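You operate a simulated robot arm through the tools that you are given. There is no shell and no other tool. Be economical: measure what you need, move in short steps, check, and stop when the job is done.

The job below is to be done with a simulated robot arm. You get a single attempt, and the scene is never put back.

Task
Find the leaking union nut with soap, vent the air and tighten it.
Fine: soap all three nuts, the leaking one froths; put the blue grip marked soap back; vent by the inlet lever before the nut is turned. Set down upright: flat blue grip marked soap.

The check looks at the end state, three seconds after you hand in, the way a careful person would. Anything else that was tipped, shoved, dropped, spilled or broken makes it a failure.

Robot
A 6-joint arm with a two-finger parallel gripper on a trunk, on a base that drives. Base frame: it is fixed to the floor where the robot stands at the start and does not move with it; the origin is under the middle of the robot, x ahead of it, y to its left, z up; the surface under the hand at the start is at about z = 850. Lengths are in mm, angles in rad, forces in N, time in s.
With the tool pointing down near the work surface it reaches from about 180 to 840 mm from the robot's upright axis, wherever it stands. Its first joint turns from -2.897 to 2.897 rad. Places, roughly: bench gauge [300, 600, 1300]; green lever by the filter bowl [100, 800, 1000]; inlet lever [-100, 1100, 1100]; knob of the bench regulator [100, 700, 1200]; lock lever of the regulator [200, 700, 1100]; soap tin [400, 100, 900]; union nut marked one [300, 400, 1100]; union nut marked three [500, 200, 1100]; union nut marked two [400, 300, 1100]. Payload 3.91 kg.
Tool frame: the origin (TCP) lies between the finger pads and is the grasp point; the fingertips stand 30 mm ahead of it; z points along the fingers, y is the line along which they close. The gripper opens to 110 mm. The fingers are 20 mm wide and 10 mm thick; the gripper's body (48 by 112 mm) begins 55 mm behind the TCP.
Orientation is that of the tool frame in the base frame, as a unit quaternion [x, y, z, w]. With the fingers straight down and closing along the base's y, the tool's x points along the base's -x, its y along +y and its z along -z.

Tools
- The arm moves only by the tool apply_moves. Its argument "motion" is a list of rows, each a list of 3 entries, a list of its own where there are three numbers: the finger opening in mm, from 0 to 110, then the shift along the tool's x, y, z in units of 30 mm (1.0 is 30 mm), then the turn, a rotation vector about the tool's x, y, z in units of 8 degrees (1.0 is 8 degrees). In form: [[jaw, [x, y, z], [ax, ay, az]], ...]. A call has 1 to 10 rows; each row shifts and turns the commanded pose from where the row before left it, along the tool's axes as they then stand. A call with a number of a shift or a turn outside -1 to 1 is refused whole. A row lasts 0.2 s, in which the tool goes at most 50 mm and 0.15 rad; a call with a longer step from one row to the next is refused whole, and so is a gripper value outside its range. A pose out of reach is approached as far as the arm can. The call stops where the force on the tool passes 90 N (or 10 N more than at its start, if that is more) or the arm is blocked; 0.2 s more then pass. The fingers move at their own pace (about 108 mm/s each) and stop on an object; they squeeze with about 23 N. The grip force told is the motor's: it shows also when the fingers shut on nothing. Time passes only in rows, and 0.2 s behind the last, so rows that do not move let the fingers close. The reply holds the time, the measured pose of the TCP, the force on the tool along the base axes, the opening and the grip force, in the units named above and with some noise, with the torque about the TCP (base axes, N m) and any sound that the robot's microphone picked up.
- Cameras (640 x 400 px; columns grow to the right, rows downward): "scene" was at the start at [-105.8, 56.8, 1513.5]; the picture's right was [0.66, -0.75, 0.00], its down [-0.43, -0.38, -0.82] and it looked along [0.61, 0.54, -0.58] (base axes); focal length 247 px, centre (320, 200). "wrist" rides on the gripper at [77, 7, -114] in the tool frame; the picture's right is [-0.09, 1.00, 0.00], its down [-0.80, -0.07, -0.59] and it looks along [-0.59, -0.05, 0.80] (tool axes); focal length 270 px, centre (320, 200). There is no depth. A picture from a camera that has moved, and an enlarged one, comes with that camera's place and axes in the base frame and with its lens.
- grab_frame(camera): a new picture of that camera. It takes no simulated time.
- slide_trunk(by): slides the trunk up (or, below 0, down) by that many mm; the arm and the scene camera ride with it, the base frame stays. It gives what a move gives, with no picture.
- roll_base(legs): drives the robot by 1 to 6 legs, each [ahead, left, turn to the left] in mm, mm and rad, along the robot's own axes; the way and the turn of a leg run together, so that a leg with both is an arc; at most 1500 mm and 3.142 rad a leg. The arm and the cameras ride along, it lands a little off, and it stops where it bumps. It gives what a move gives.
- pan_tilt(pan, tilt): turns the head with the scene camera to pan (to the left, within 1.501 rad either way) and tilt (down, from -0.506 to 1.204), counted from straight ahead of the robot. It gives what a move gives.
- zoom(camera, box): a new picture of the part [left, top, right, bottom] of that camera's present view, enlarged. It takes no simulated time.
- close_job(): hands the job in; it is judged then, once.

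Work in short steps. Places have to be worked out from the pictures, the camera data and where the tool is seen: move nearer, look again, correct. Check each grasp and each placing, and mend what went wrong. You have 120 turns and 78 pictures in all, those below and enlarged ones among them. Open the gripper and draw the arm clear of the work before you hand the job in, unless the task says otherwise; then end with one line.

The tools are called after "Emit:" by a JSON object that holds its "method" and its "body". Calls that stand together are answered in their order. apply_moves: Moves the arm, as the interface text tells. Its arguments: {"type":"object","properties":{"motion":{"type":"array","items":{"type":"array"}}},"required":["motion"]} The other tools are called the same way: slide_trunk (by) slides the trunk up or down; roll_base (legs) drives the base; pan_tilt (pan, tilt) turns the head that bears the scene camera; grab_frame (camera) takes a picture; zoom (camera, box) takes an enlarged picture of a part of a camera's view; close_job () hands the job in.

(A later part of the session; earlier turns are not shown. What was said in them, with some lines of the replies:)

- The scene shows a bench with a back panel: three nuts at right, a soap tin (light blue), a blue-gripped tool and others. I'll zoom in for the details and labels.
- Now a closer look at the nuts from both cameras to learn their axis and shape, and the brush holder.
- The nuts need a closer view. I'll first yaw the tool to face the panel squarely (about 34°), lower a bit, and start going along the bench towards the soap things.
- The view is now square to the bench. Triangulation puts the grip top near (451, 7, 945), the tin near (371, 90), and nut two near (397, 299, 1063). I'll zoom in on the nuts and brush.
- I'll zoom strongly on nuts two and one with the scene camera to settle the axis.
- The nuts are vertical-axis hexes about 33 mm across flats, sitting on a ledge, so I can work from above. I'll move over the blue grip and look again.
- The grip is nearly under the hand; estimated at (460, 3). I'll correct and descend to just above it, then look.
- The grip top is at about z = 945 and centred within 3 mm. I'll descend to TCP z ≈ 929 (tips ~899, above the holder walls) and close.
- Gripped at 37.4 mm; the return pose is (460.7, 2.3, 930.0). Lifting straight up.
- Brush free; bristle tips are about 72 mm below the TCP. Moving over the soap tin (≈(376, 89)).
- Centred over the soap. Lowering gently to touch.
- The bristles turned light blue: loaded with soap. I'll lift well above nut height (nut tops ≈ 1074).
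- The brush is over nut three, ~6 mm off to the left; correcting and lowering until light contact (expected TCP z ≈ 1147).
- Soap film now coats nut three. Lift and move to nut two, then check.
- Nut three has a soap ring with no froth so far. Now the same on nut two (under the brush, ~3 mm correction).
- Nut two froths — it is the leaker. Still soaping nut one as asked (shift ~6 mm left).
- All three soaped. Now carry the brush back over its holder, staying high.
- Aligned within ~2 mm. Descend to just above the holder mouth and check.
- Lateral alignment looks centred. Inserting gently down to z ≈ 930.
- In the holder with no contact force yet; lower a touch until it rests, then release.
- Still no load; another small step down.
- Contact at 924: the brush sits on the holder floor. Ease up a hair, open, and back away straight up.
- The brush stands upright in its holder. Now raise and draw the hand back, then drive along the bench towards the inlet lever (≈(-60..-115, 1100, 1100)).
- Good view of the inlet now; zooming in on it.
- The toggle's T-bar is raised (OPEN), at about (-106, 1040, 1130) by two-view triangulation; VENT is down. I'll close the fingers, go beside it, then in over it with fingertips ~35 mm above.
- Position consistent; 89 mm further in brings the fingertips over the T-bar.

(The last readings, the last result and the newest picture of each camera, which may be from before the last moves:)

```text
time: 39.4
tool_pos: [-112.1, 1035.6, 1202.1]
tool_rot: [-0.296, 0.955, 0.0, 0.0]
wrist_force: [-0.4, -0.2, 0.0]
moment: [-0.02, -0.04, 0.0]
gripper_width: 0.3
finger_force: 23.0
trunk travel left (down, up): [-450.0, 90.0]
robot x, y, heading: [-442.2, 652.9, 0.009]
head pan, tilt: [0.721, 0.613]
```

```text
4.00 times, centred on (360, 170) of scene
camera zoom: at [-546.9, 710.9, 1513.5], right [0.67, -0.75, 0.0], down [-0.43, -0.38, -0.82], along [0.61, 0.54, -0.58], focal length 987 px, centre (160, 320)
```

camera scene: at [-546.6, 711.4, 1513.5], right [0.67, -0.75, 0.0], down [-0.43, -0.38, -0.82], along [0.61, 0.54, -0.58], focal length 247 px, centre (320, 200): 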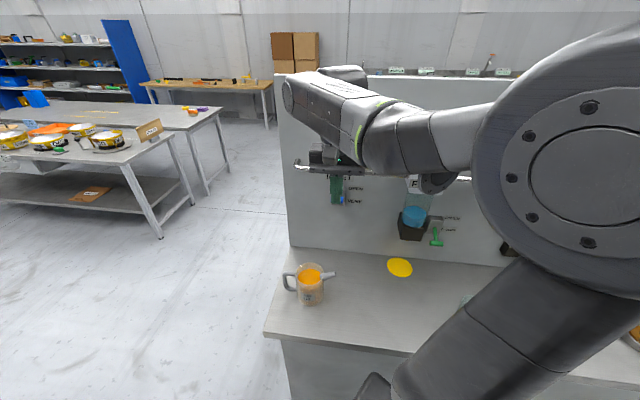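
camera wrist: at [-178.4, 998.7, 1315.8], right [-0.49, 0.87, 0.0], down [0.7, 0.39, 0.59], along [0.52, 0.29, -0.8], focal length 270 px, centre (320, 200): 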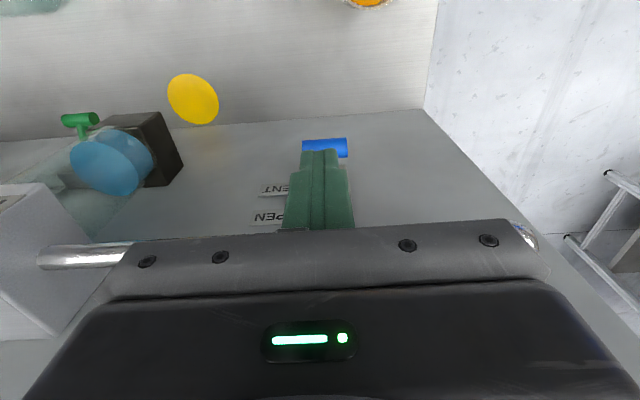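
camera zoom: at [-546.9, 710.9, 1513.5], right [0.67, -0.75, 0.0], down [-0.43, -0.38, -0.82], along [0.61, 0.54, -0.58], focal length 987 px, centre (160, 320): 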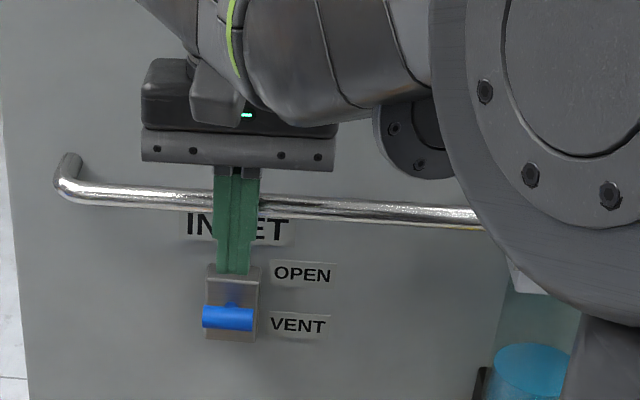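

The T-bar lies right below the tips. Shift ~5 mm further in, then press down in short steps.

Emit:
{"method": "apply_moves", "body": {"motion": [[0, [-0.17, 0.08, 0.4], [0, 0, 0]], [0, [0, 0, 0.5], [0, 0, 0]], [0, [0, 0, 0.4], [0, 0, 0]], [0, [0, 0, 0.4], [0, 0, 0]], [0, [0, 0, 0.4], [0, 0, 0]]]}}

Emit:
{"method": "zoom", "body": {"camera": "scene", "box": [280, 140, 440, 240]}}

```text
time: 40.6
tool_pos: [-114.8, 1036.7, 1141.9]
tool_rot: [-0.296, 0.955, -0.001, -0.001]
wrist_force: [-30.2, -20.5, 7.4]
moment: [-0.72, 0.72, -0.05]
gripper_width: 0.0
finger_force: 22.8
trunk travel left (down, up): [-450.0, 90.0]
robot x, y, heading: [-443.1, 658.9, 0.009]
head pan, tilt: [0.721, 0.613]
```

```text
4.00 times, centred on (360, 190) of scene
camera zoom: at [-553.0, 706.5, 1513.3], right [0.67, -0.75, 0.0], down [-0.43, -0.38, -0.82], along [0.61, 0.55, -0.57], focal length 987 px, centre (160, 240)
```

zoom: 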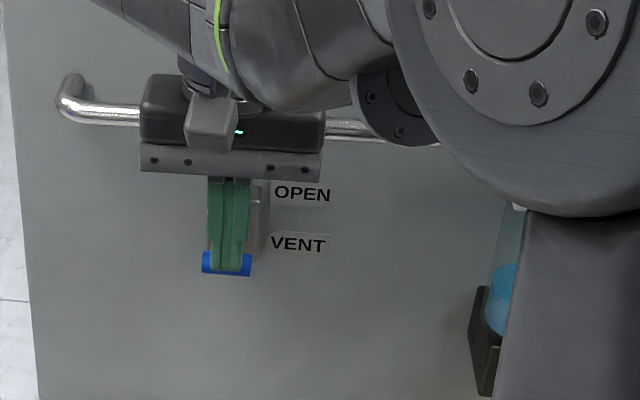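

The lever is being pushed but the tip is sliding on its outer side (36 N horizontally). Back up, then go ~12 mm further in before pressing again.

Emit:
{"method": "apply_moves", "body": {"motion": [[0, [0, 0, -0.8], [0, 0, 0]], [0, [0, 0, -0.6], [0, 0, 0]], [0, [0, 0, 0], [0, 0, 0]]]}}

Emit:
{"method": "grab_frame", "body": {"camera": "wrist"}}

Emit:
{"method": "zoom", "body": {"camera": "scene", "box": [280, 140, 440, 240]}}

```text
time: 41.4
tool_pos: [-107.9, 1041.4, 1181.3]
tool_rot: [-0.295, 0.956, 0.001, 0.0]
wrist_force: [0.7, 0.0, 0.0]
moment: [-0.03, 0.01, 0.01]
gripper_width: 0.1
finger_force: 23.1
trunk travel left (down, up): [-450.0, 90.0]
robot x, y, heading: [-441.5, 651.7, 0.011]
head pan, tilt: [0.721, 0.613]
```

```text
39 pictures are left
camera wrist: at [-175.1, 1004.0, 1295.1], right [-0.49, 0.87, 0.0], down [0.7, 0.39, 0.6], along [0.52, 0.29, -0.8], focal length 270 px, centre (320, 200)
```

wrist: 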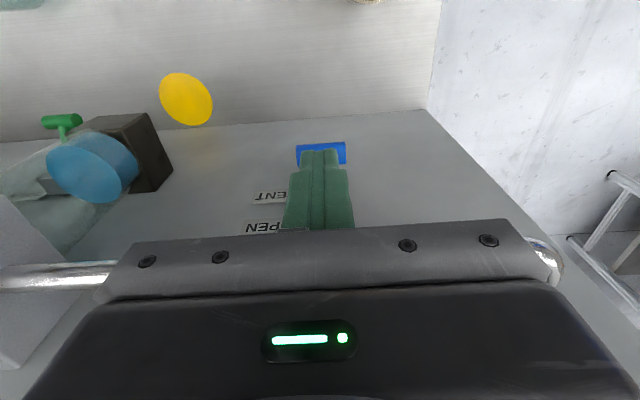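

```text
4.00 times, centred on (360, 190) of scene
camera zoom: at [-546.6, 711.2, 1513.5], right [0.67, -0.75, 0.0], down [-0.43, -0.38, -0.82], along [0.61, 0.54, -0.58], focal length 987 px, centre (160, 240)
```

zoom: 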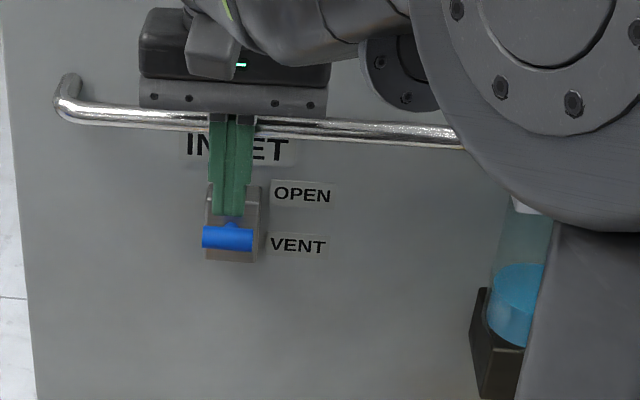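

The lever sprang back and stays at OPEN. The pipe above limits going straight in, so I'll tilt the tool 40° with the fingertips towards the panel; then the tip can press the stem behind the T-bar.

Emit:
{"method": "apply_moves", "body": {"motion": [[0, [0, 0, 0], [0, -1, 0]], [0, [0, 0, 0], [0, -1, 0]], [0, [0, 0, 0], [0, -1, 0]], [0, [0, 0, 0], [0, -1, 0]], [0, [0, 0, 0], [0, -1, 0]], [0, [0, 0, 0], [0, 0, 0]]]}}

Emit:
{"method": "grab_frame", "body": {"camera": "wrist"}}

Emit:
{"method": "zoom", "body": {"camera": "scene", "box": [280, 140, 440, 240]}}

```text
time: 42.8
tool_pos: [-109.3, 1041.1, 1182.6]
tool_rot: [-0.279, 0.897, 0.102, 0.327]
wrist_force: [0.5, 0.3, -0.1]
moment: [-0.03, -0.02, 0.0]
gripper_width: 0.0
finger_force: 23.1
trunk travel left (down, up): [-450.0, 90.0]
robot x, y, heading: [-439.2, 655.2, 0.007]
head pan, tilt: [0.721, 0.613]
```

```text
37 pictures are left
camera wrist: at [-221.8, 972.0, 1218.7], right [-0.51, 0.86, 0.06], down [0.23, 0.07, 0.97], along [0.83, 0.51, -0.23], focal length 270 px, centre (320, 200)
```

wrist: 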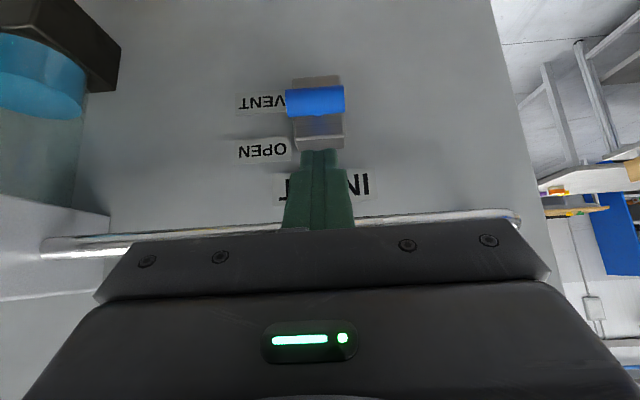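

```text
4.00 times, centred on (360, 190) of scene
camera zoom: at [-546.9, 710.9, 1513.5], right [0.67, -0.75, 0.0], down [-0.43, -0.38, -0.82], along [0.61, 0.54, -0.58], focal length 987 px, centre (160, 240)
```

zoom: 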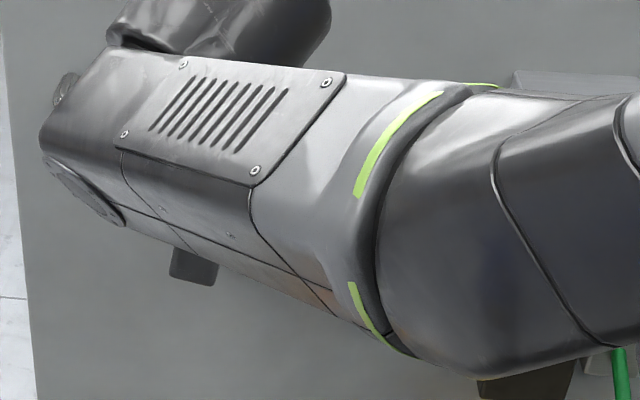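

The bar reads consistently at s≈500, z≈1126 and is laterally centred. Moving 6 mm further in and pressing straight down in 10 mm steps.

Emit:
{"method": "apply_moves", "body": {"motion": [[0, [0.06, 0, 0.385], [0, 0, 0]], [0, [0.213, 0, 0.257], [0, 0, 0]], [0, [0.213, 0, 0.257], [0, 0, 0]], [0, [0.213, 0, 0.257], [0, 0, 0]], [0, [0.213, 0, 0.257], [0, 0, 0]], [0, [0.213, 0, 0.257], [0, 0, 0]]]}}

Emit:
{"method": "grab_frame", "body": {"camera": "wrist"}}

```text
time: 44.2
tool_pos: [-103.6, 1045.0, 1122.5]
tool_rot: [-0.279, 0.897, 0.101, 0.327]
wrist_force: [0.6, 0.5, 0.1]
moment: [-0.01, 0.01, 0.02]
gripper_width: 0.1
finger_force: 22.6
trunk travel left (down, up): [-450.0, 90.0]
robot x, y, heading: [-442.0, 653.6, 0.009]
head pan, tilt: [0.721, 0.613]
```

```text
35 pictures are left
camera wrist: at [-216.3, 976.0, 1158.8], right [-0.51, 0.86, 0.06], down [0.23, 0.07, 0.97], along [0.83, 0.51, -0.24], focal length 270 px, centre (320, 200)
```

wrist: 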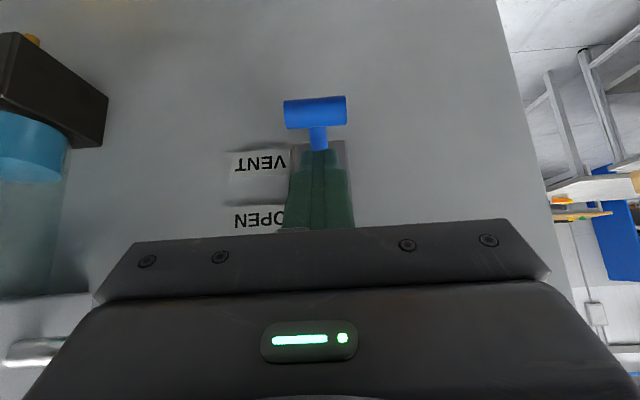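

The lever has swung down past the tip, with no load — it snapped to VENT. I'll back up and away, then verify lever and gauge.

Emit:
{"method": "apply_moves", "body": {"motion": [[0, [-0.43, 0, -0.51], [0, 0, 0]], [0, [-0.43, 0, -0.51], [0, 0, 0]], [0, [-0.43, 0, -0.51], [0, 0, 0]], [0, [0, 0, -1], [0, 0, 0]], [0, [0, 0, -1], [0, 0, 0]], [0, [0.5, 0, -1], [0, 1, 0]], [0, [0.9, 0, -0.5], [0, 1, 0]], [0, [0.9, 0, -0.3], [0, 1, 0]], [0, [0.9, 0, 0], [0, 1, 0]], [0, [0.9, 0, 0], [0, 1, 0]]]}}

Emit:
{"method": "grab_frame", "body": {"camera": "scene"}}

```text
time: 46.4
tool_pos: [-253.9, 941.2, 1226.2]
tool_rot: [-0.296, 0.955, 0.0, -0.001]
wrist_force: [-0.4, -1.1, -0.6]
moment: [-0.03, 0.01, -0.01]
gripper_width: 0.0
finger_force: 23.3
trunk travel left (down, up): [-450.0, 90.0]
robot x, y, heading: [-443.8, 653.7, 0.01]
head pan, tilt: [0.721, 0.613]
```

```text
34 pictures are left
camera scene: at [-547.0, 710.9, 1513.5], right [0.67, -0.75, 0.0], down [-0.43, -0.38, -0.82], along [0.61, 0.54, -0.58], focal length 247 px, centre (320, 200)
```

scene: 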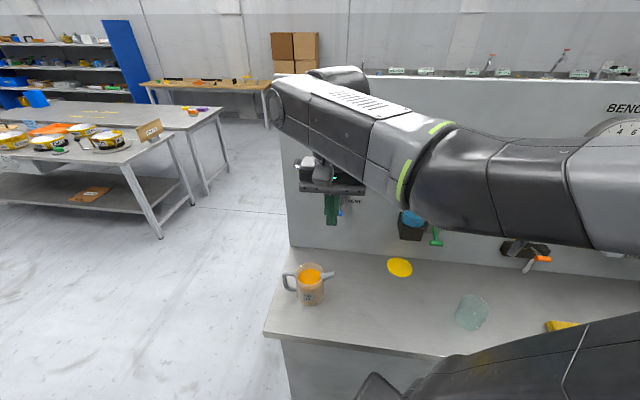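

Lever is partly hidden; I'll move the hand aside to the right (towards where it was before) and check both the lever and the gauge.

Emit:
{"method": "apply_moves", "body": {"motion": [[0, [0.3, -1, 0], [0, 0, 0]], [0, [0.3, -1, 0], [0, 0, 0]], [0, [0, -1, 0], [0, 0, 0]], [0, [0, -1, 0], [0, 0, 0]], [0, [0, -1, 0], [0, 0, 0]], [0, [0, -1, 0], [0, 0, 0]]]}}

Emit:
{"method": "zoom", "body": {"camera": "scene", "box": [290, 150, 410, 225]}}

Emit:
{"method": "roll_base", "body": {"legs": [[442, -653, 0]]}}

Emit:
{"method": "grab_frame", "body": {"camera": "scene"}}

```text
time: 47.8
tool_pos: [-165.0, 782.1, 1226.7]
tool_rot: [-0.296, 0.955, -0.001, -0.001]
wrist_force: [-0.1, -0.1, 0.3]
moment: [0.04, -0.01, 0.01]
gripper_width: 0.2
finger_force: 23.0
trunk travel left (down, up): [-450.0, 90.0]
robot x, y, heading: [-441.2, 655.8, 0.012]
head pan, tilt: [0.721, 0.613]
```

```text
5.33 times, centred on (350, 188) of scene
camera zoom: at [-546.9, 710.8, 1513.5], right [0.67, -0.75, 0.0], down [-0.43, -0.38, -0.82], along [0.61, 0.54, -0.58], focal length 1316 px, centre (160, 267)
```

zoom: 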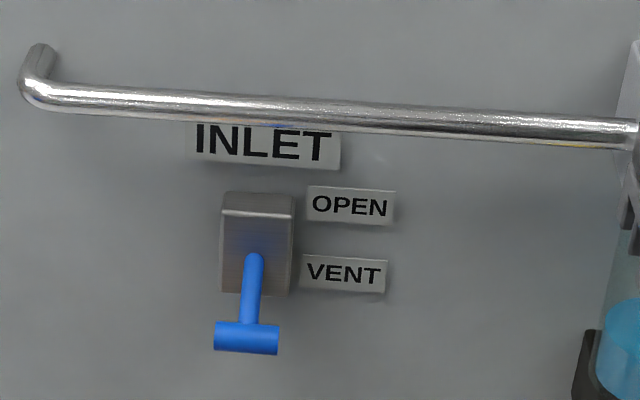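

```text
time: 52.1
tool_pos: [281.1, 127.9, 1226.5]
tool_rot: [-0.292, 0.956, 0.0, 0.0]
wrist_force: [0.5, 0.0, 0.3]
moment: [0.0, 0.0, 0.03]
gripper_width: 0.0
finger_force: 23.6
trunk travel left (down, up): [-450.0, 90.0]
robot x, y, heading: [2.8, 1.1, -0.0]
head pan, tilt: [0.721, 0.613]
```

```text
32 pictures are left
camera scene: at [-99.9, 59.0, 1513.5], right [0.66, -0.75, 0.0], down [-0.43, -0.38, -0.82], along [0.61, 0.54, -0.58], focal length 247 px, centre (320, 200)
```

scene: 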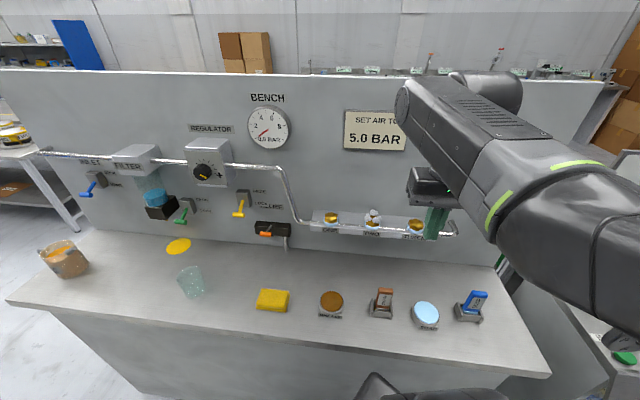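

Lever is at VENT. Checking the gauge and nuts closely.

Emit:
{"method": "zoom", "body": {"camera": "scene", "box": [236, 95, 300, 155]}}

Emit:
{"method": "zoom", "body": {"camera": "scene", "box": [310, 195, 410, 257]}}

```text
6.67 times, centred on (268, 125) of scene
camera zoom: at [-99.9, 59.0, 1513.5], right [0.66, -0.75, 0.0], down [-0.43, -0.38, -0.82], along [0.61, 0.54, -0.58], focal length 1645 px, centre (667, 700)
```

zoom: 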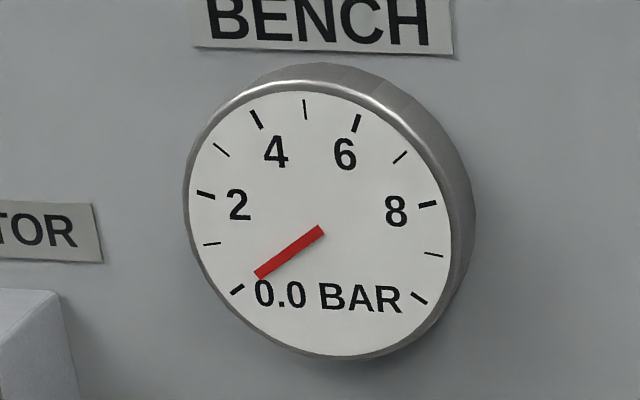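

```text
6.40 times, centred on (360, 226) of scene
camera zoom: at [-99.9, 59.0, 1513.5], right [0.66, -0.75, 0.0], down [-0.43, -0.38, -0.82], along [0.61, 0.54, -0.58], focal length 1579 px, centre (64, 34)
```

zoom: 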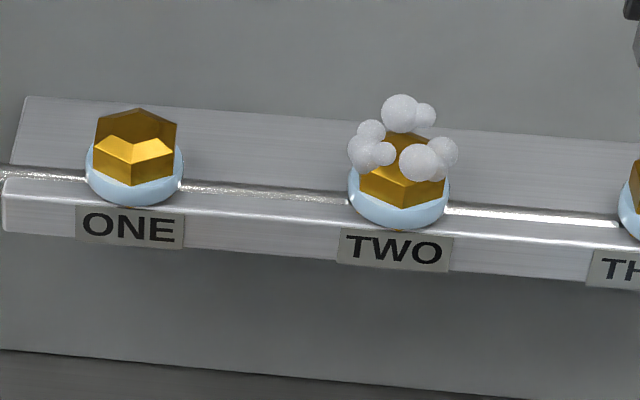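

Pressure is 0.0 bar, only nut two froths. Nut two's flats face along the bench (the tool's closing line), centre ≈ (397.5, 300.5), top ≈ 1074; the pipe top is ≈ 1057. Going over it, jaws 60 mm.

Emit:
{"method": "apply_moves", "body": {"motion": [[60, [-0.92, 0.37, 0.17], [0, 0, 0]], [60, [-0.92, 0.37, 0.17], [0, 0, 0]], [60, [-0.92, 0.37, 0.17], [0, 0, 0]], [60, [-0.92, 0.37, 0.17], [0, 0, 0]], [60, [-0.92, 0.37, 0.17], [0, 0, 0]], [60, [-0.92, 0.37, 0.17], [0, 0, 0]], [60, [-0.92, 0.37, 0.5], [0, 0, 0]], [60, [0, 0, 0.7], [0, 0, 0]], [60, [0, 0, 0], [0, 0, 0]]]}}

Emit:
{"method": "grab_frame", "body": {"camera": "wrist"}}

Emit:
{"method": "zoom", "body": {"camera": "scene", "box": [310, 160, 470, 260]}}

```text
time: 54.1
tool_pos: [397.7, 299.9, 1160.1]
tool_rot: [-0.292, 0.956, 0.001, 0.001]
wrist_force: [-0.5, -0.2, 0.1]
moment: [-0.01, 0.02, 0.02]
gripper_width: 60.0
finger_force: 0.0
trunk travel left (down, up): [-450.0, 90.0]
robot x, y, heading: [4.5, 4.2, 0.001]
head pan, tilt: [0.721, 0.613]
```

```text
29 pictures are left
camera wrist: at [331.2, 263.8, 1273.1], right [-0.48, 0.88, 0.0], down [0.7, 0.39, 0.59], along [0.52, 0.29, -0.8], focal length 270 px, centre (320, 200)
```

wrist: 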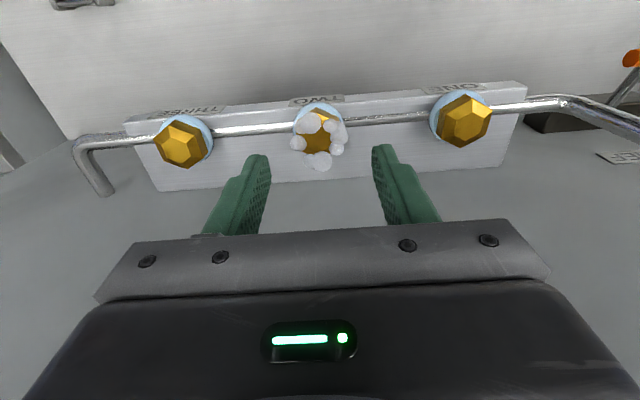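

```text
4.00 times, centred on (390, 210) of scene
camera zoom: at [-100.1, 59.2, 1513.5], right [0.66, -0.75, 0.0], down [-0.43, -0.38, -0.82], along [0.61, 0.54, -0.58], focal length 987 px, centre (40, 160)
```

zoom: 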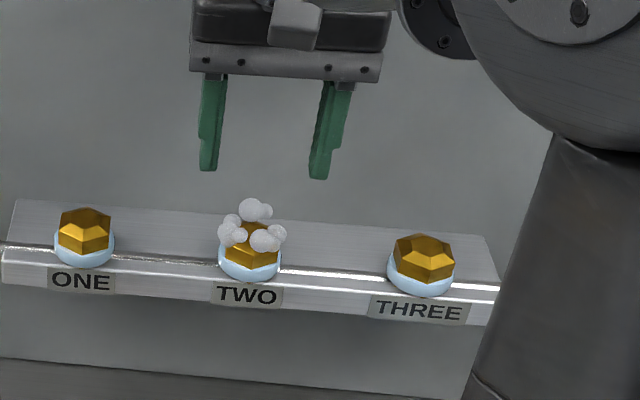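

Zooming on nut two to pin down its top centre relative to the jaws.

Emit:
{"method": "zoom", "body": {"camera": "wrist", "box": [256, 80, 384, 180]}}

```text
4.00 times, centred on (320, 130) of wrist
camera zoom: at [331.2, 263.8, 1273.1], right [-0.48, 0.88, 0.0], down [0.7, 0.39, 0.59], along [0.52, 0.29, -0.8], focal length 1081 px, centre (320, 480)
```

zoom: 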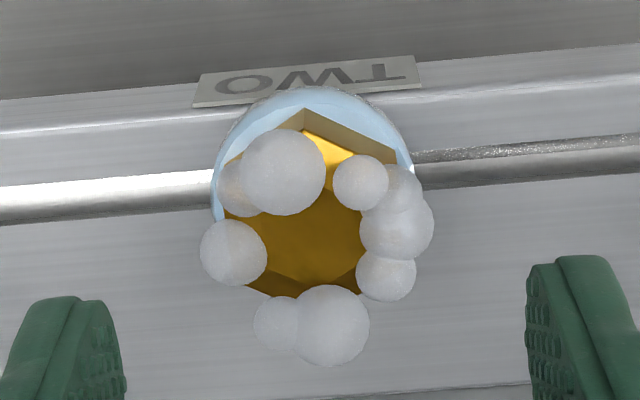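

Two-view estimate of the nut centre is a few mm deeper (s ≈ 506), so I shift 8 mm in and lower to tips ≈ 1058, watching force.

Emit:
{"method": "apply_moves", "body": {"motion": [[60, [-0.27, -0.03, 0.6], [0, 0, 0]], [60, [0, 0, 0.6], [0, 0, 0]], [60, [0, 0, 0.6], [0, 0, 0]], [60, [0, 0, 0.6], [0, 0, 0]], [60, [0, 0, 0], [0, 0, 0]]]}}

Emit:
{"method": "zoom", "body": {"camera": "wrist", "box": [224, 80, 416, 230]}}

Emit:
{"method": "zoom", "body": {"camera": "scene", "box": [325, 185, 425, 247]}}

```text
time: 55.3
tool_pos: [405.7, 305.9, 1088.0]
tool_rot: [-0.292, 0.956, 0.001, -0.001]
wrist_force: [-0.5, -0.2, 0.9]
moment: [-0.03, 0.0, 0.03]
gripper_width: 60.1
finger_force: 0.0
trunk travel left (down, up): [-450.0, 90.0]
robot x, y, heading: [7.9, 7.1, 0.002]
head pan, tilt: [0.721, 0.613]
```

```text
2.67 times, centred on (320, 155) of wrist
camera zoom: at [338.2, 267.8, 1200.4], right [-0.48, 0.88, 0.0], down [0.7, 0.39, 0.59], along [0.52, 0.29, -0.8], focal length 721 px, centre (320, 320)
```

zoom: 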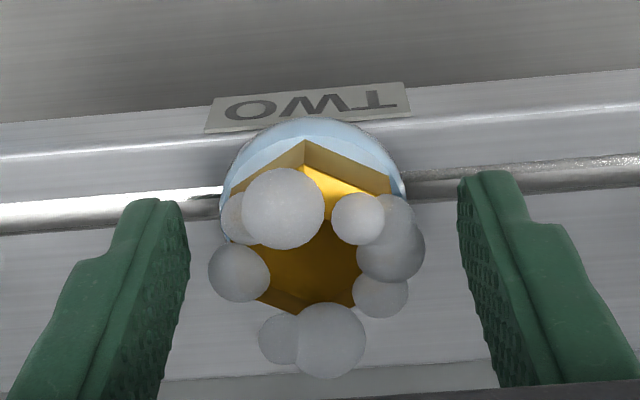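

```text
6.40 times, centred on (375, 216) of scene
camera zoom: at [-100.0, 59.3, 1513.5], right [0.66, -0.75, 0.0], down [-0.43, -0.38, -0.82], along [0.61, 0.54, -0.58], focal length 1579 px, centre (-32, 98)
```

zoom: 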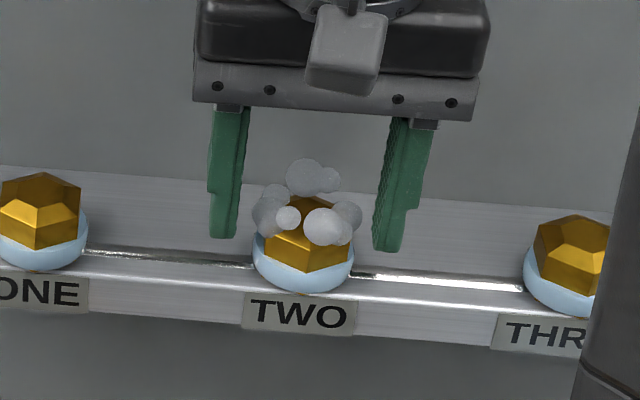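

Jaws straddle the nut well with ~15 mm engagement. Small correction (2 mm right, 3 mm down) and close on the flats.

Emit:
{"method": "apply_moves", "body": {"motion": [[60, [0, -0.06, 0.1], [0, 0, 0]], [20, [0, 0, 0], [0, 0, 0]], [20, [0, 0, 0], [0, 0, 0]], [20, [0, 0, 0], [0, 0, 0]]]}}

Emit:
{"method": "zoom", "body": {"camera": "wrist", "box": [224, 80, 416, 230]}}

```text
time: 56.3
tool_pos: [406.2, 303.1, 1085.0]
tool_rot: [-0.292, 0.956, 0.0, 0.0]
wrist_force: [0.6, -1.6, -0.6]
moment: [0.18, -0.11, -0.03]
gripper_width: 39.6
finger_force: 44.7
trunk travel left (down, up): [-450.0, 90.0]
robot x, y, heading: [4.6, 4.1, -0.002]
head pan, tilt: [0.721, 0.613]
```

```text
2.67 times, centred on (320, 155) of wrist
camera zoom: at [339.5, 266.2, 1197.6], right [-0.48, 0.88, 0.0], down [0.7, 0.39, 0.59], along [0.52, 0.29, -0.8], focal length 721 px, centre (320, 320)
```

zoom: 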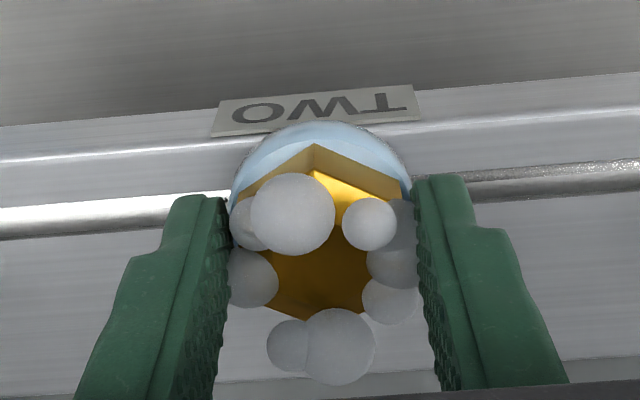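

Gripped at 39.6 mm on the flats. Turning clockwise seen from above (+ about tool z) in modest steps, watching torque.

Emit:
{"method": "apply_moves", "body": {"motion": [[20, [0, 0, 0], [0, 0, 0.5]], [20, [0, 0, 0], [0, 0, 0.5]], [20, [0, 0, 0], [0, 0, 0.5]], [20, [0, 0, 0], [0, 0, 0.5]]]}}

Emit:
{"method": "zoom", "body": {"camera": "wrist", "box": [224, 80, 416, 230]}}

```text
time: 57.3
tool_pos: [405.7, 304.0, 1085.0]
tool_rot: [-0.156, 0.988, 0.001, 0.0]
wrist_force: [-1.7, 6.5, 0.5]
moment: [0.29, 0.28, 0.07]
gripper_width: 39.6
finger_force: 44.4
trunk travel left (down, up): [-450.0, 90.0]
robot x, y, heading: [6.1, 0.7, -0.001]
head pan, tilt: [0.721, 0.613]
```

```text
2.67 times, centred on (320, 155) of wrist
camera zoom: at [331.0, 287.8, 1197.6], right [-0.22, 0.97, 0.0], down [0.78, 0.18, 0.59], along [0.58, 0.13, -0.8], focal length 721 px, centre (320, 320)
```

zoom: 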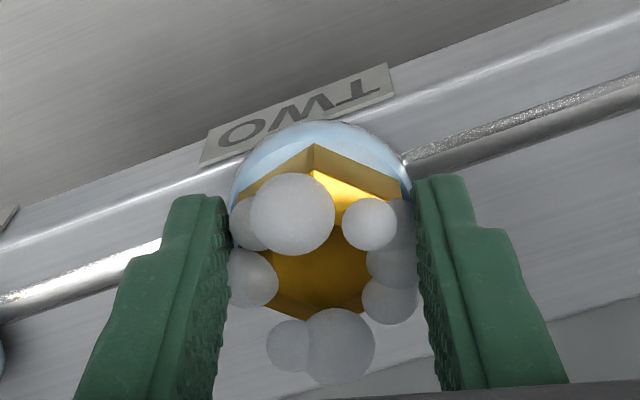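

The nut turns with the jaws (16° so far, low torque). Continue clockwise.

Emit:
{"method": "apply_moves", "body": {"motion": [[20, [0, 0, 0], [0, 0, 0.5]], [20, [0, 0, 0], [0, 0, 0.5]], [20, [0, 0, 0], [0, 0, 0.5]], [20, [0, 0, 0], [0, 0, 0.5]], [20, [0, 0, 0], [0, 0, 0.5]], [20, [0, 0, 0], [0, 0, 0.5]]]}}

```text
time: 58.7
tool_pos: [404.5, 306.6, 1084.9]
tool_rot: [0.053, 0.999, 0.0, 0.0]
wrist_force: [-4.9, 26.0, 0.4]
moment: [1.39, 0.9, 0.14]
gripper_width: 39.6
finger_force: 44.6
trunk travel left (down, up): [-450.0, 90.0]
robot x, y, heading: [4.0, 4.1, 0.001]
head pan, tilt: [0.721, 0.613]
```

Torque stays low but a 26 N side force shows the nut axis is ~7 mm off the tool axis. I'll open, recentre, and regrip.

Emit:
{"method": "apply_moves", "body": {"motion": [[60, [0, 0, 0], [0, 0, 0]], [60, [-0.2, 0.17, 0], [0, 0, 0]], [60, [0, 0, 0], [0, 0, 0]]]}}

Emit:
{"method": "zoom", "body": {"camera": "wrist", "box": [224, 80, 416, 230]}}

```text
time: 59.5
tool_pos: [412.8, 306.8, 1085.0]
tool_rot: [0.053, 0.999, 0.0, 0.0]
wrist_force: [0.1, 0.1, -0.1]
moment: [0.01, 0.03, -0.01]
gripper_width: 59.9
finger_force: 0.0
trunk travel left (down, up): [-450.0, 90.0]
robot x, y, heading: [3.9, 4.7, 0.002]
head pan, tilt: [0.721, 0.613]
```

```text
2.67 times, centred on (320, 155) of wrist
camera zoom: at [337.4, 322.6, 1198.1], right [0.19, 0.98, 0.0], down [0.79, -0.15, 0.59], along [0.58, -0.12, -0.8], focal length 721 px, centre (320, 320)
```

zoom: 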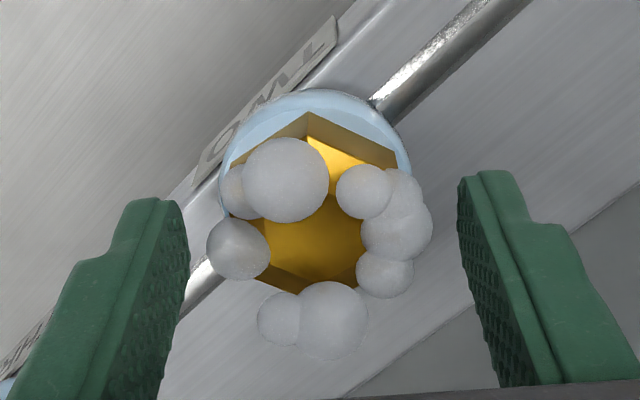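

Reworking the geometry with nut top ≈ 1064, the nut is now centred in the jaws. Lower 4 mm for better engagement, close, and continue clockwise.

Emit:
{"method": "apply_moves", "body": {"motion": [[60, [0, 0, 0.13], [0, 0, 0]], [20, [0, 0, 0], [0, 0, 0]], [20, [0, 0, 0], [0, 0, 0]], [20, [0, 0, 0], [0, 0, 0]], [20, [0, 0, 0], [0, 0, 0.5]], [20, [0, 0, 0], [0, 0, 0.5]], [20, [0, 0, 0], [0, 0, 0.5]]]}}

```text
time: 61.1
tool_pos: [412.4, 306.2, 1080.8]
tool_rot: [0.157, 0.988, 0.0, 0.0]
wrist_force: [-2.2, -11.0, -5.2]
moment: [-0.18, -0.28, 0.04]
gripper_width: 39.6
finger_force: 44.9
trunk travel left (down, up): [-450.0, 90.0]
robot x, y, heading: [2.6, 1.1, -0.001]
head pan, tilt: [0.721, 0.613]
```

Side load is small now. Continuing clockwise.

Emit:
{"method": "apply_moves", "body": {"motion": [[20, [0, 0, 0], [0, 0, 0.5]], [20, [0, 0, 0], [0, 0, 0.5]], [20, [0, 0, 0], [0, 0, 0.5]], [20, [0, 0, 0], [0, 0, 0.5]], [20, [0, 0, 0], [0, 0, 0]]]}}

Emit:
{"method": "zoom", "body": {"camera": "wrist", "box": [224, 80, 416, 230]}}

```text
time: 62.3
tool_pos: [410.1, 308.9, 1081.5]
tool_rot: [0.292, 0.956, 0.0, 0.001]
wrist_force: [-21.9, -4.0, -11.9]
moment: [0.38, -0.92, 0.51]
gripper_width: 39.4
finger_force: 45.3
trunk travel left (down, up): [-450.0, 90.0]
robot x, y, heading: [1.8, 1.0, -0.004]
head pan, tilt: [0.721, 0.613]
```

```text
2.67 times, centred on (320, 155) of wrist
camera zoom: at [350.2, 357.0, 1194.7], right [0.63, 0.78, 0.0], down [0.62, -0.51, 0.59], along [0.46, -0.37, -0.8], focal length 721 px, centre (320, 320)
```

zoom: 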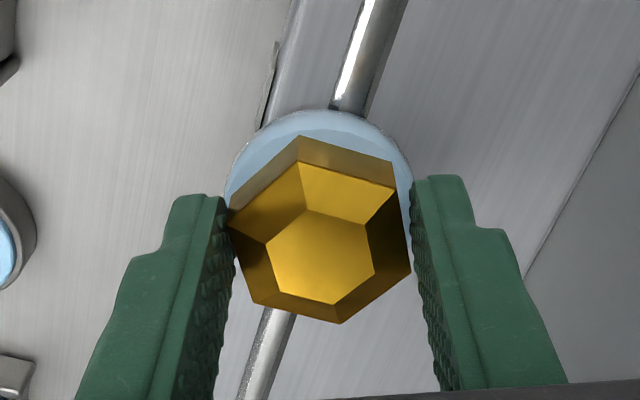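

The froth has vanished and torque rose to 0.5 N·m with the jaws starting to slip: the nut seems seated. I'll open, realign to the flats, and check with a short firm turn.

Emit:
{"method": "apply_moves", "body": {"motion": [[60, [0, 0, 0], [0, 0, 0]], [60, [0, 0, 0], [0, 0, -0.6]], [60, [0, 0, 0], [0, 0, -0.6]], [60, [0, 0, 0], [0, 0, 0]]]}}

Emit:
{"method": "zoom", "body": {"camera": "wrist", "box": [224, 80, 416, 230]}}

```text
time: 63.3
tool_pos: [412.5, 305.8, 1083.7]
tool_rot: [0.211, 0.978, 0.003, 0.002]
wrist_force: [-8.9, -16.0, 6.0]
moment: [1.09, -0.74, -0.32]
gripper_width: 60.1
finger_force: 0.1
trunk travel left (down, up): [-450.0, 90.0]
robot x, y, heading: [4.8, 1.3, 0.006]
head pan, tilt: [0.721, 0.613]
```

```text
2.67 times, centred on (320, 155) of wrist
camera zoom: at [345.0, 343.6, 1196.1], right [0.49, 0.87, 0.01], down [0.7, -0.4, 0.6], along [0.52, -0.29, -0.8], focal length 721 px, centre (320, 320)
```

zoom: 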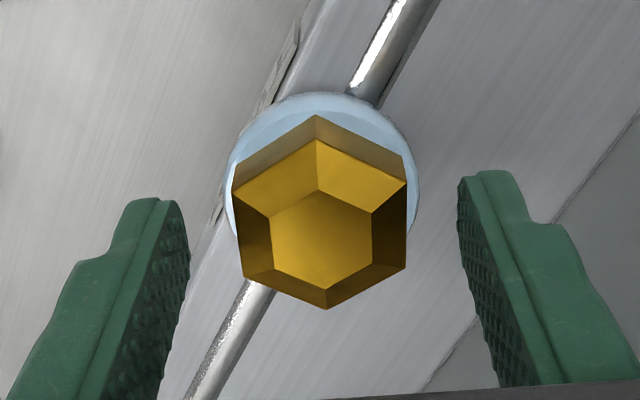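

An open finger is touching the pipe; raise 5 mm, then close (now square with the flats) and test-turn.

Emit:
{"method": "apply_moves", "body": {"motion": [[60, [0, 0, -0.17], [0, 0, 0]], [45, [0, 0, 0], [0, 0, 0]], [20, [0, 0, 0], [0, 0, 0]], [20, [0, 0, 0], [0, 0, 0]], [20, [0, 0, 0], [0, 0, 0]]]}}

Emit:
{"method": "apply_moves", "body": {"motion": [[20, [0, 0, 0], [0, 0, 0.4]], [20, [0, 0, 0], [0, 0, 0.4]], [20, [0, 0, 0], [0, 0, 0.3]], [20, [0, 0, 0], [0, 0, 0]]]}}

Emit:
{"method": "zoom", "body": {"camera": "wrist", "box": [224, 80, 416, 230]}}

```text
time: 64.5
tool_pos: [411.2, 306.2, 1085.1]
tool_rot: [0.211, 0.977, 0.0, 0.0]
wrist_force: [-15.3, -11.1, -16.6]
moment: [0.97, -0.75, 0.44]
gripper_width: 39.5
finger_force: 45.3
trunk travel left (down, up): [-450.0, 90.0]
robot x, y, heading: [4.6, 1.0, -0.0]
head pan, tilt: [0.721, 0.613]
```

```text
time: 65.5
tool_pos: [409.6, 308.0, 1086.8]
tool_rot: [0.287, 0.958, -0.001, 0.0]
wrist_force: [-25.3, -4.8, -11.9]
moment: [-0.26, -0.47, 0.68]
gripper_width: 39.1
finger_force: 45.4
trunk travel left (down, up): [-450.0, 90.0]
robot x, y, heading: [5.9, 2.2, 0.006]
head pan, tilt: [0.721, 0.613]
```

```text
2.67 times, centred on (320, 155) of wrist
camera zoom: at [349.4, 356.1, 1199.9], right [0.62, 0.78, 0.0], down [0.63, -0.5, 0.59], along [0.47, -0.37, -0.8], focal length 721 px, centre (320, 320)
```

zoom: 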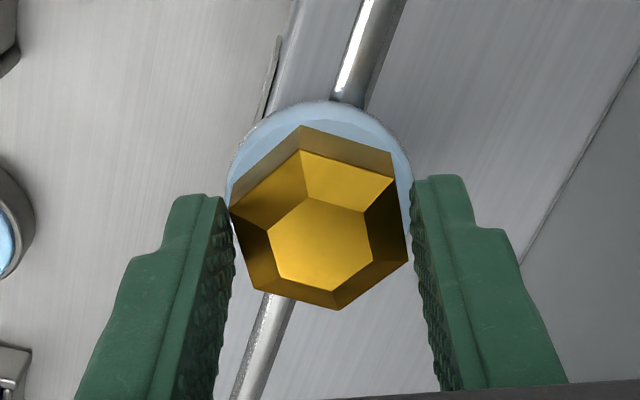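

The nut does not turn further while the jaws slip: it is hard against its stop, froth gone. Release and rise straight up, then draw back.

Emit:
{"method": "apply_moves", "body": {"motion": [[46, [0, 0, -0.05], [0, 0, 0]], [50, [0, 0, -0.2], [0, 0, 0]], [55, [0, 0, -0.6], [0, 0, 0]], [60, [0, 0, -1], [0, 0, 0]], [60, [0, 0, -1], [0, 0, 0]], [60, [0, 0, -1], [0, 0, 0]], [60, [0, 0, -1], [0, 0, -0.5]], [60, [0.5, 0, -0.5], [0, 0, -1]], [60, [0.9, 0, 0], [0, 0, -1]], [60, [0.9, 0, 0], [0, 0, -1]]]}}

Emit:
{"method": "apply_moves", "body": {"motion": [[60, [0.9, -0.5, 0], [0, 0, -1]], [60, [0.9, -0.5, 0], [0, 0, -1]], [60, [0.9, -0.5, 0], [0, 0, -1]], [60, [0.9, -0.5, 0], [0, 0, -1]], [60, [0.9, -0.5, 0], [0, 0, 0]], [60, [0, 0, 0], [0, 0, 0]]]}}

Emit:
{"method": "grab_frame", "body": {"camera": "scene"}}

Emit:
{"method": "zoom", "body": {"camera": "scene", "box": [310, 195, 510, 335]}}

```text
time: 66.7
tool_pos: [407.5, 303.8, 1149.9]
tool_rot: [0.288, 0.957, -0.017, -0.013]
wrist_force: [-2.5, -3.7, -13.8]
moment: [-0.09, 0.46, -0.1]
gripper_width: 59.9
finger_force: 0.1
trunk travel left (down, up): [-450.0, 90.0]
robot x, y, heading: [7.6, 2.5, 0.001]
head pan, tilt: [0.721, 0.613]
stopped in row 5: the force on the tool passed its limit at 119 N (the readings are from after the stop); the commanded pose is now the measured one
```

```text
time: 68.1
tool_pos: [260.2, 272.3, 1156.0]
tool_rot: [0.011, 1.0, -0.011, -0.015]
wrist_force: [-0.6, -1.1, 0.0]
moment: [0.02, 0.0, 0.0]
gripper_width: 59.8
finger_force: 0.1
trunk travel left (down, up): [-450.0, 90.0]
robot x, y, heading: [4.2, 1.2, -0.007]
head pan, tilt: [0.721, 0.613]
```

```text
18 pictures are left
camera scene: at [-100.2, 59.1, 1513.5], right [0.66, -0.75, 0.0], down [-0.43, -0.38, -0.82], along [0.61, 0.54, -0.58], focal length 247 px, centre (320, 200)
```

scene: 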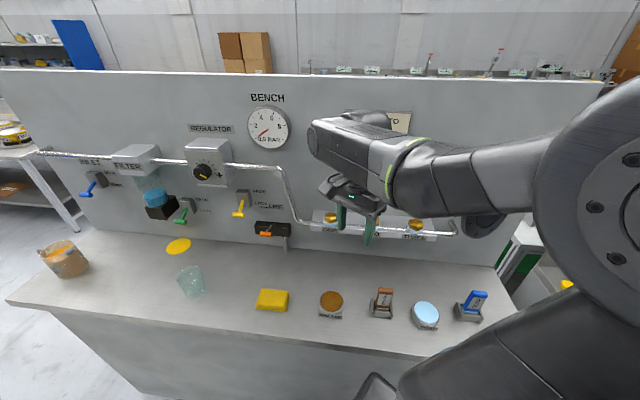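

```text
2.86 times, centred on (410, 265) of scene
camera zoom: at [-100.2, 59.1, 1513.5], right [0.66, -0.75, 0.0], down [-0.43, -0.38, -0.82], along [0.61, 0.54, -0.58], focal length 705 px, centre (63, 14)
```

zoom: 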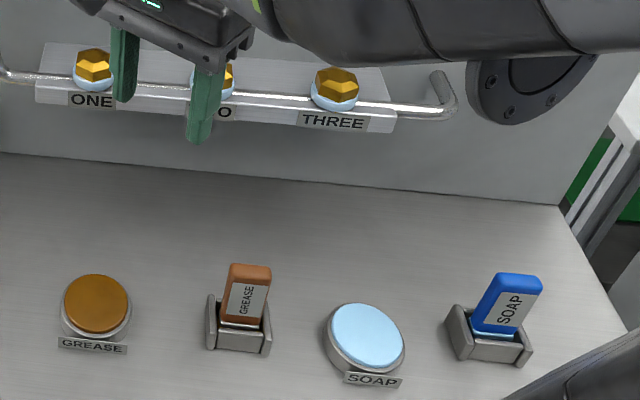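

A force spike (119 N) occurred during the lift, so something was touched. I'll move the hand well clear and inspect nuts and panel.

Emit:
{"method": "apply_moves", "body": {"motion": [[60, [0.5, -1, 0], [0, 0, 0]], [60, [0.5, -1, 0], [0, 0, 0]], [60, [0, -1, -0.5], [0, 0, 0]], [60, [0, -1, -0.8], [0, 0, 0]], [60, [0, -1, -0.8], [0, 0, 0]], [60, [0, -1, -0.8], [0, 0, 0]], [60, [0, -1, 0], [0, 0, 0]], [60, [0, -1, 0], [0, 0, 0]]]}}

Emit:
{"method": "grab_frame", "body": {"camera": "scene"}}

Emit:
{"method": "zoom", "body": {"camera": "scene", "box": [310, 190, 440, 260]}}

```text
time: 69.9
tool_pos: [226.7, 35.8, 1250.4]
tool_rot: [0.011, 1.0, -0.011, -0.015]
wrist_force: [-0.3, -0.1, 0.0]
moment: [0.04, -0.01, -0.01]
gripper_width: 60.1
finger_force: 0.0
trunk travel left (down, up): [-450.0, 90.0]
robot x, y, heading: [3.8, 1.9, -0.008]
head pan, tilt: [0.721, 0.613]
```

```text
16 pictures are left
camera scene: at [-100.4, 59.1, 1513.5], right [0.66, -0.75, 0.0], down [-0.43, -0.38, -0.82], along [0.61, 0.54, -0.58], focal length 247 px, centre (320, 200)
```

scene: 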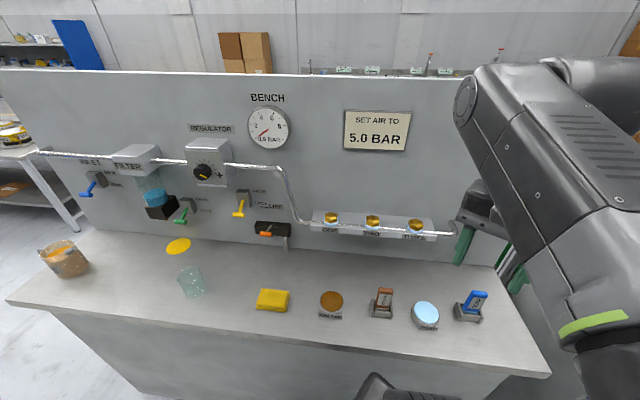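

```text
4.92 times, centred on (375, 225) of scene
camera zoom: at [-100.4, 59.1, 1513.5], right [0.66, -0.75, 0.0], down [-0.43, -0.38, -0.82], along [0.61, 0.54, -0.58], focal length 1215 px, centre (49, 77)
```

zoom: 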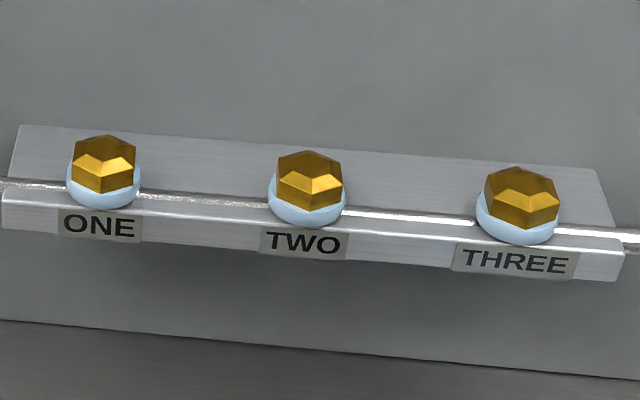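

Everything looks in place. I'll confirm nut two's angle is still at its tightened position, and check the brush once more.

Emit:
{"method": "zoom", "body": {"camera": "scene", "box": [357, 208, 389, 234]}}

Emit:
{"method": "zoom", "body": {"camera": "scene", "box": [360, 275, 500, 340]}}

```text
15.38 times, centred on (373, 221) of scene
camera zoom: at [-100.4, 59.1, 1513.5], right [0.66, -0.75, 0.0], down [-0.43, -0.38, -0.82], along [0.61, 0.54, -0.58], focal length 3796 px, centre (-495, -123)
```

zoom: 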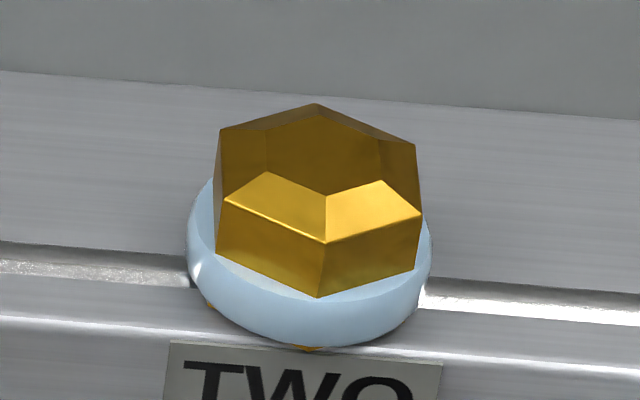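

```text
4.57 times, centred on (430, 308) of scene
camera zoom: at [-100.4, 59.1, 1513.5], right [0.66, -0.75, 0.0], down [-0.43, -0.38, -0.82], along [0.61, 0.54, -0.58], focal length 1128 px, centre (-183, -291)
```

zoom: 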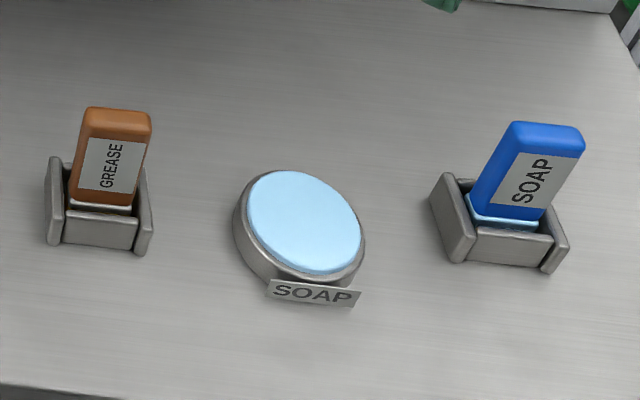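

All nuts were soaped and nut two, the only one that frothed, is tight. The lever is at VENT with the gauge at 0.0 bar, the brush is upright in its holder, and the hand is open and clear. Handing in.

Emit:
{"method": "close_job", "body": {}}

```text
The job is handed in.
```

I soaped all three nuts and only nut two frothed; I put the soap brush back upright in its holder, vented the air at the inlet lever (gauge 0.0 bar) and then tightened nut two to its stop. As I lifted off the nut, the arm hit a brief 119 N force of unknown cause; pictures taken afterwards showed nothing moved or damaged.
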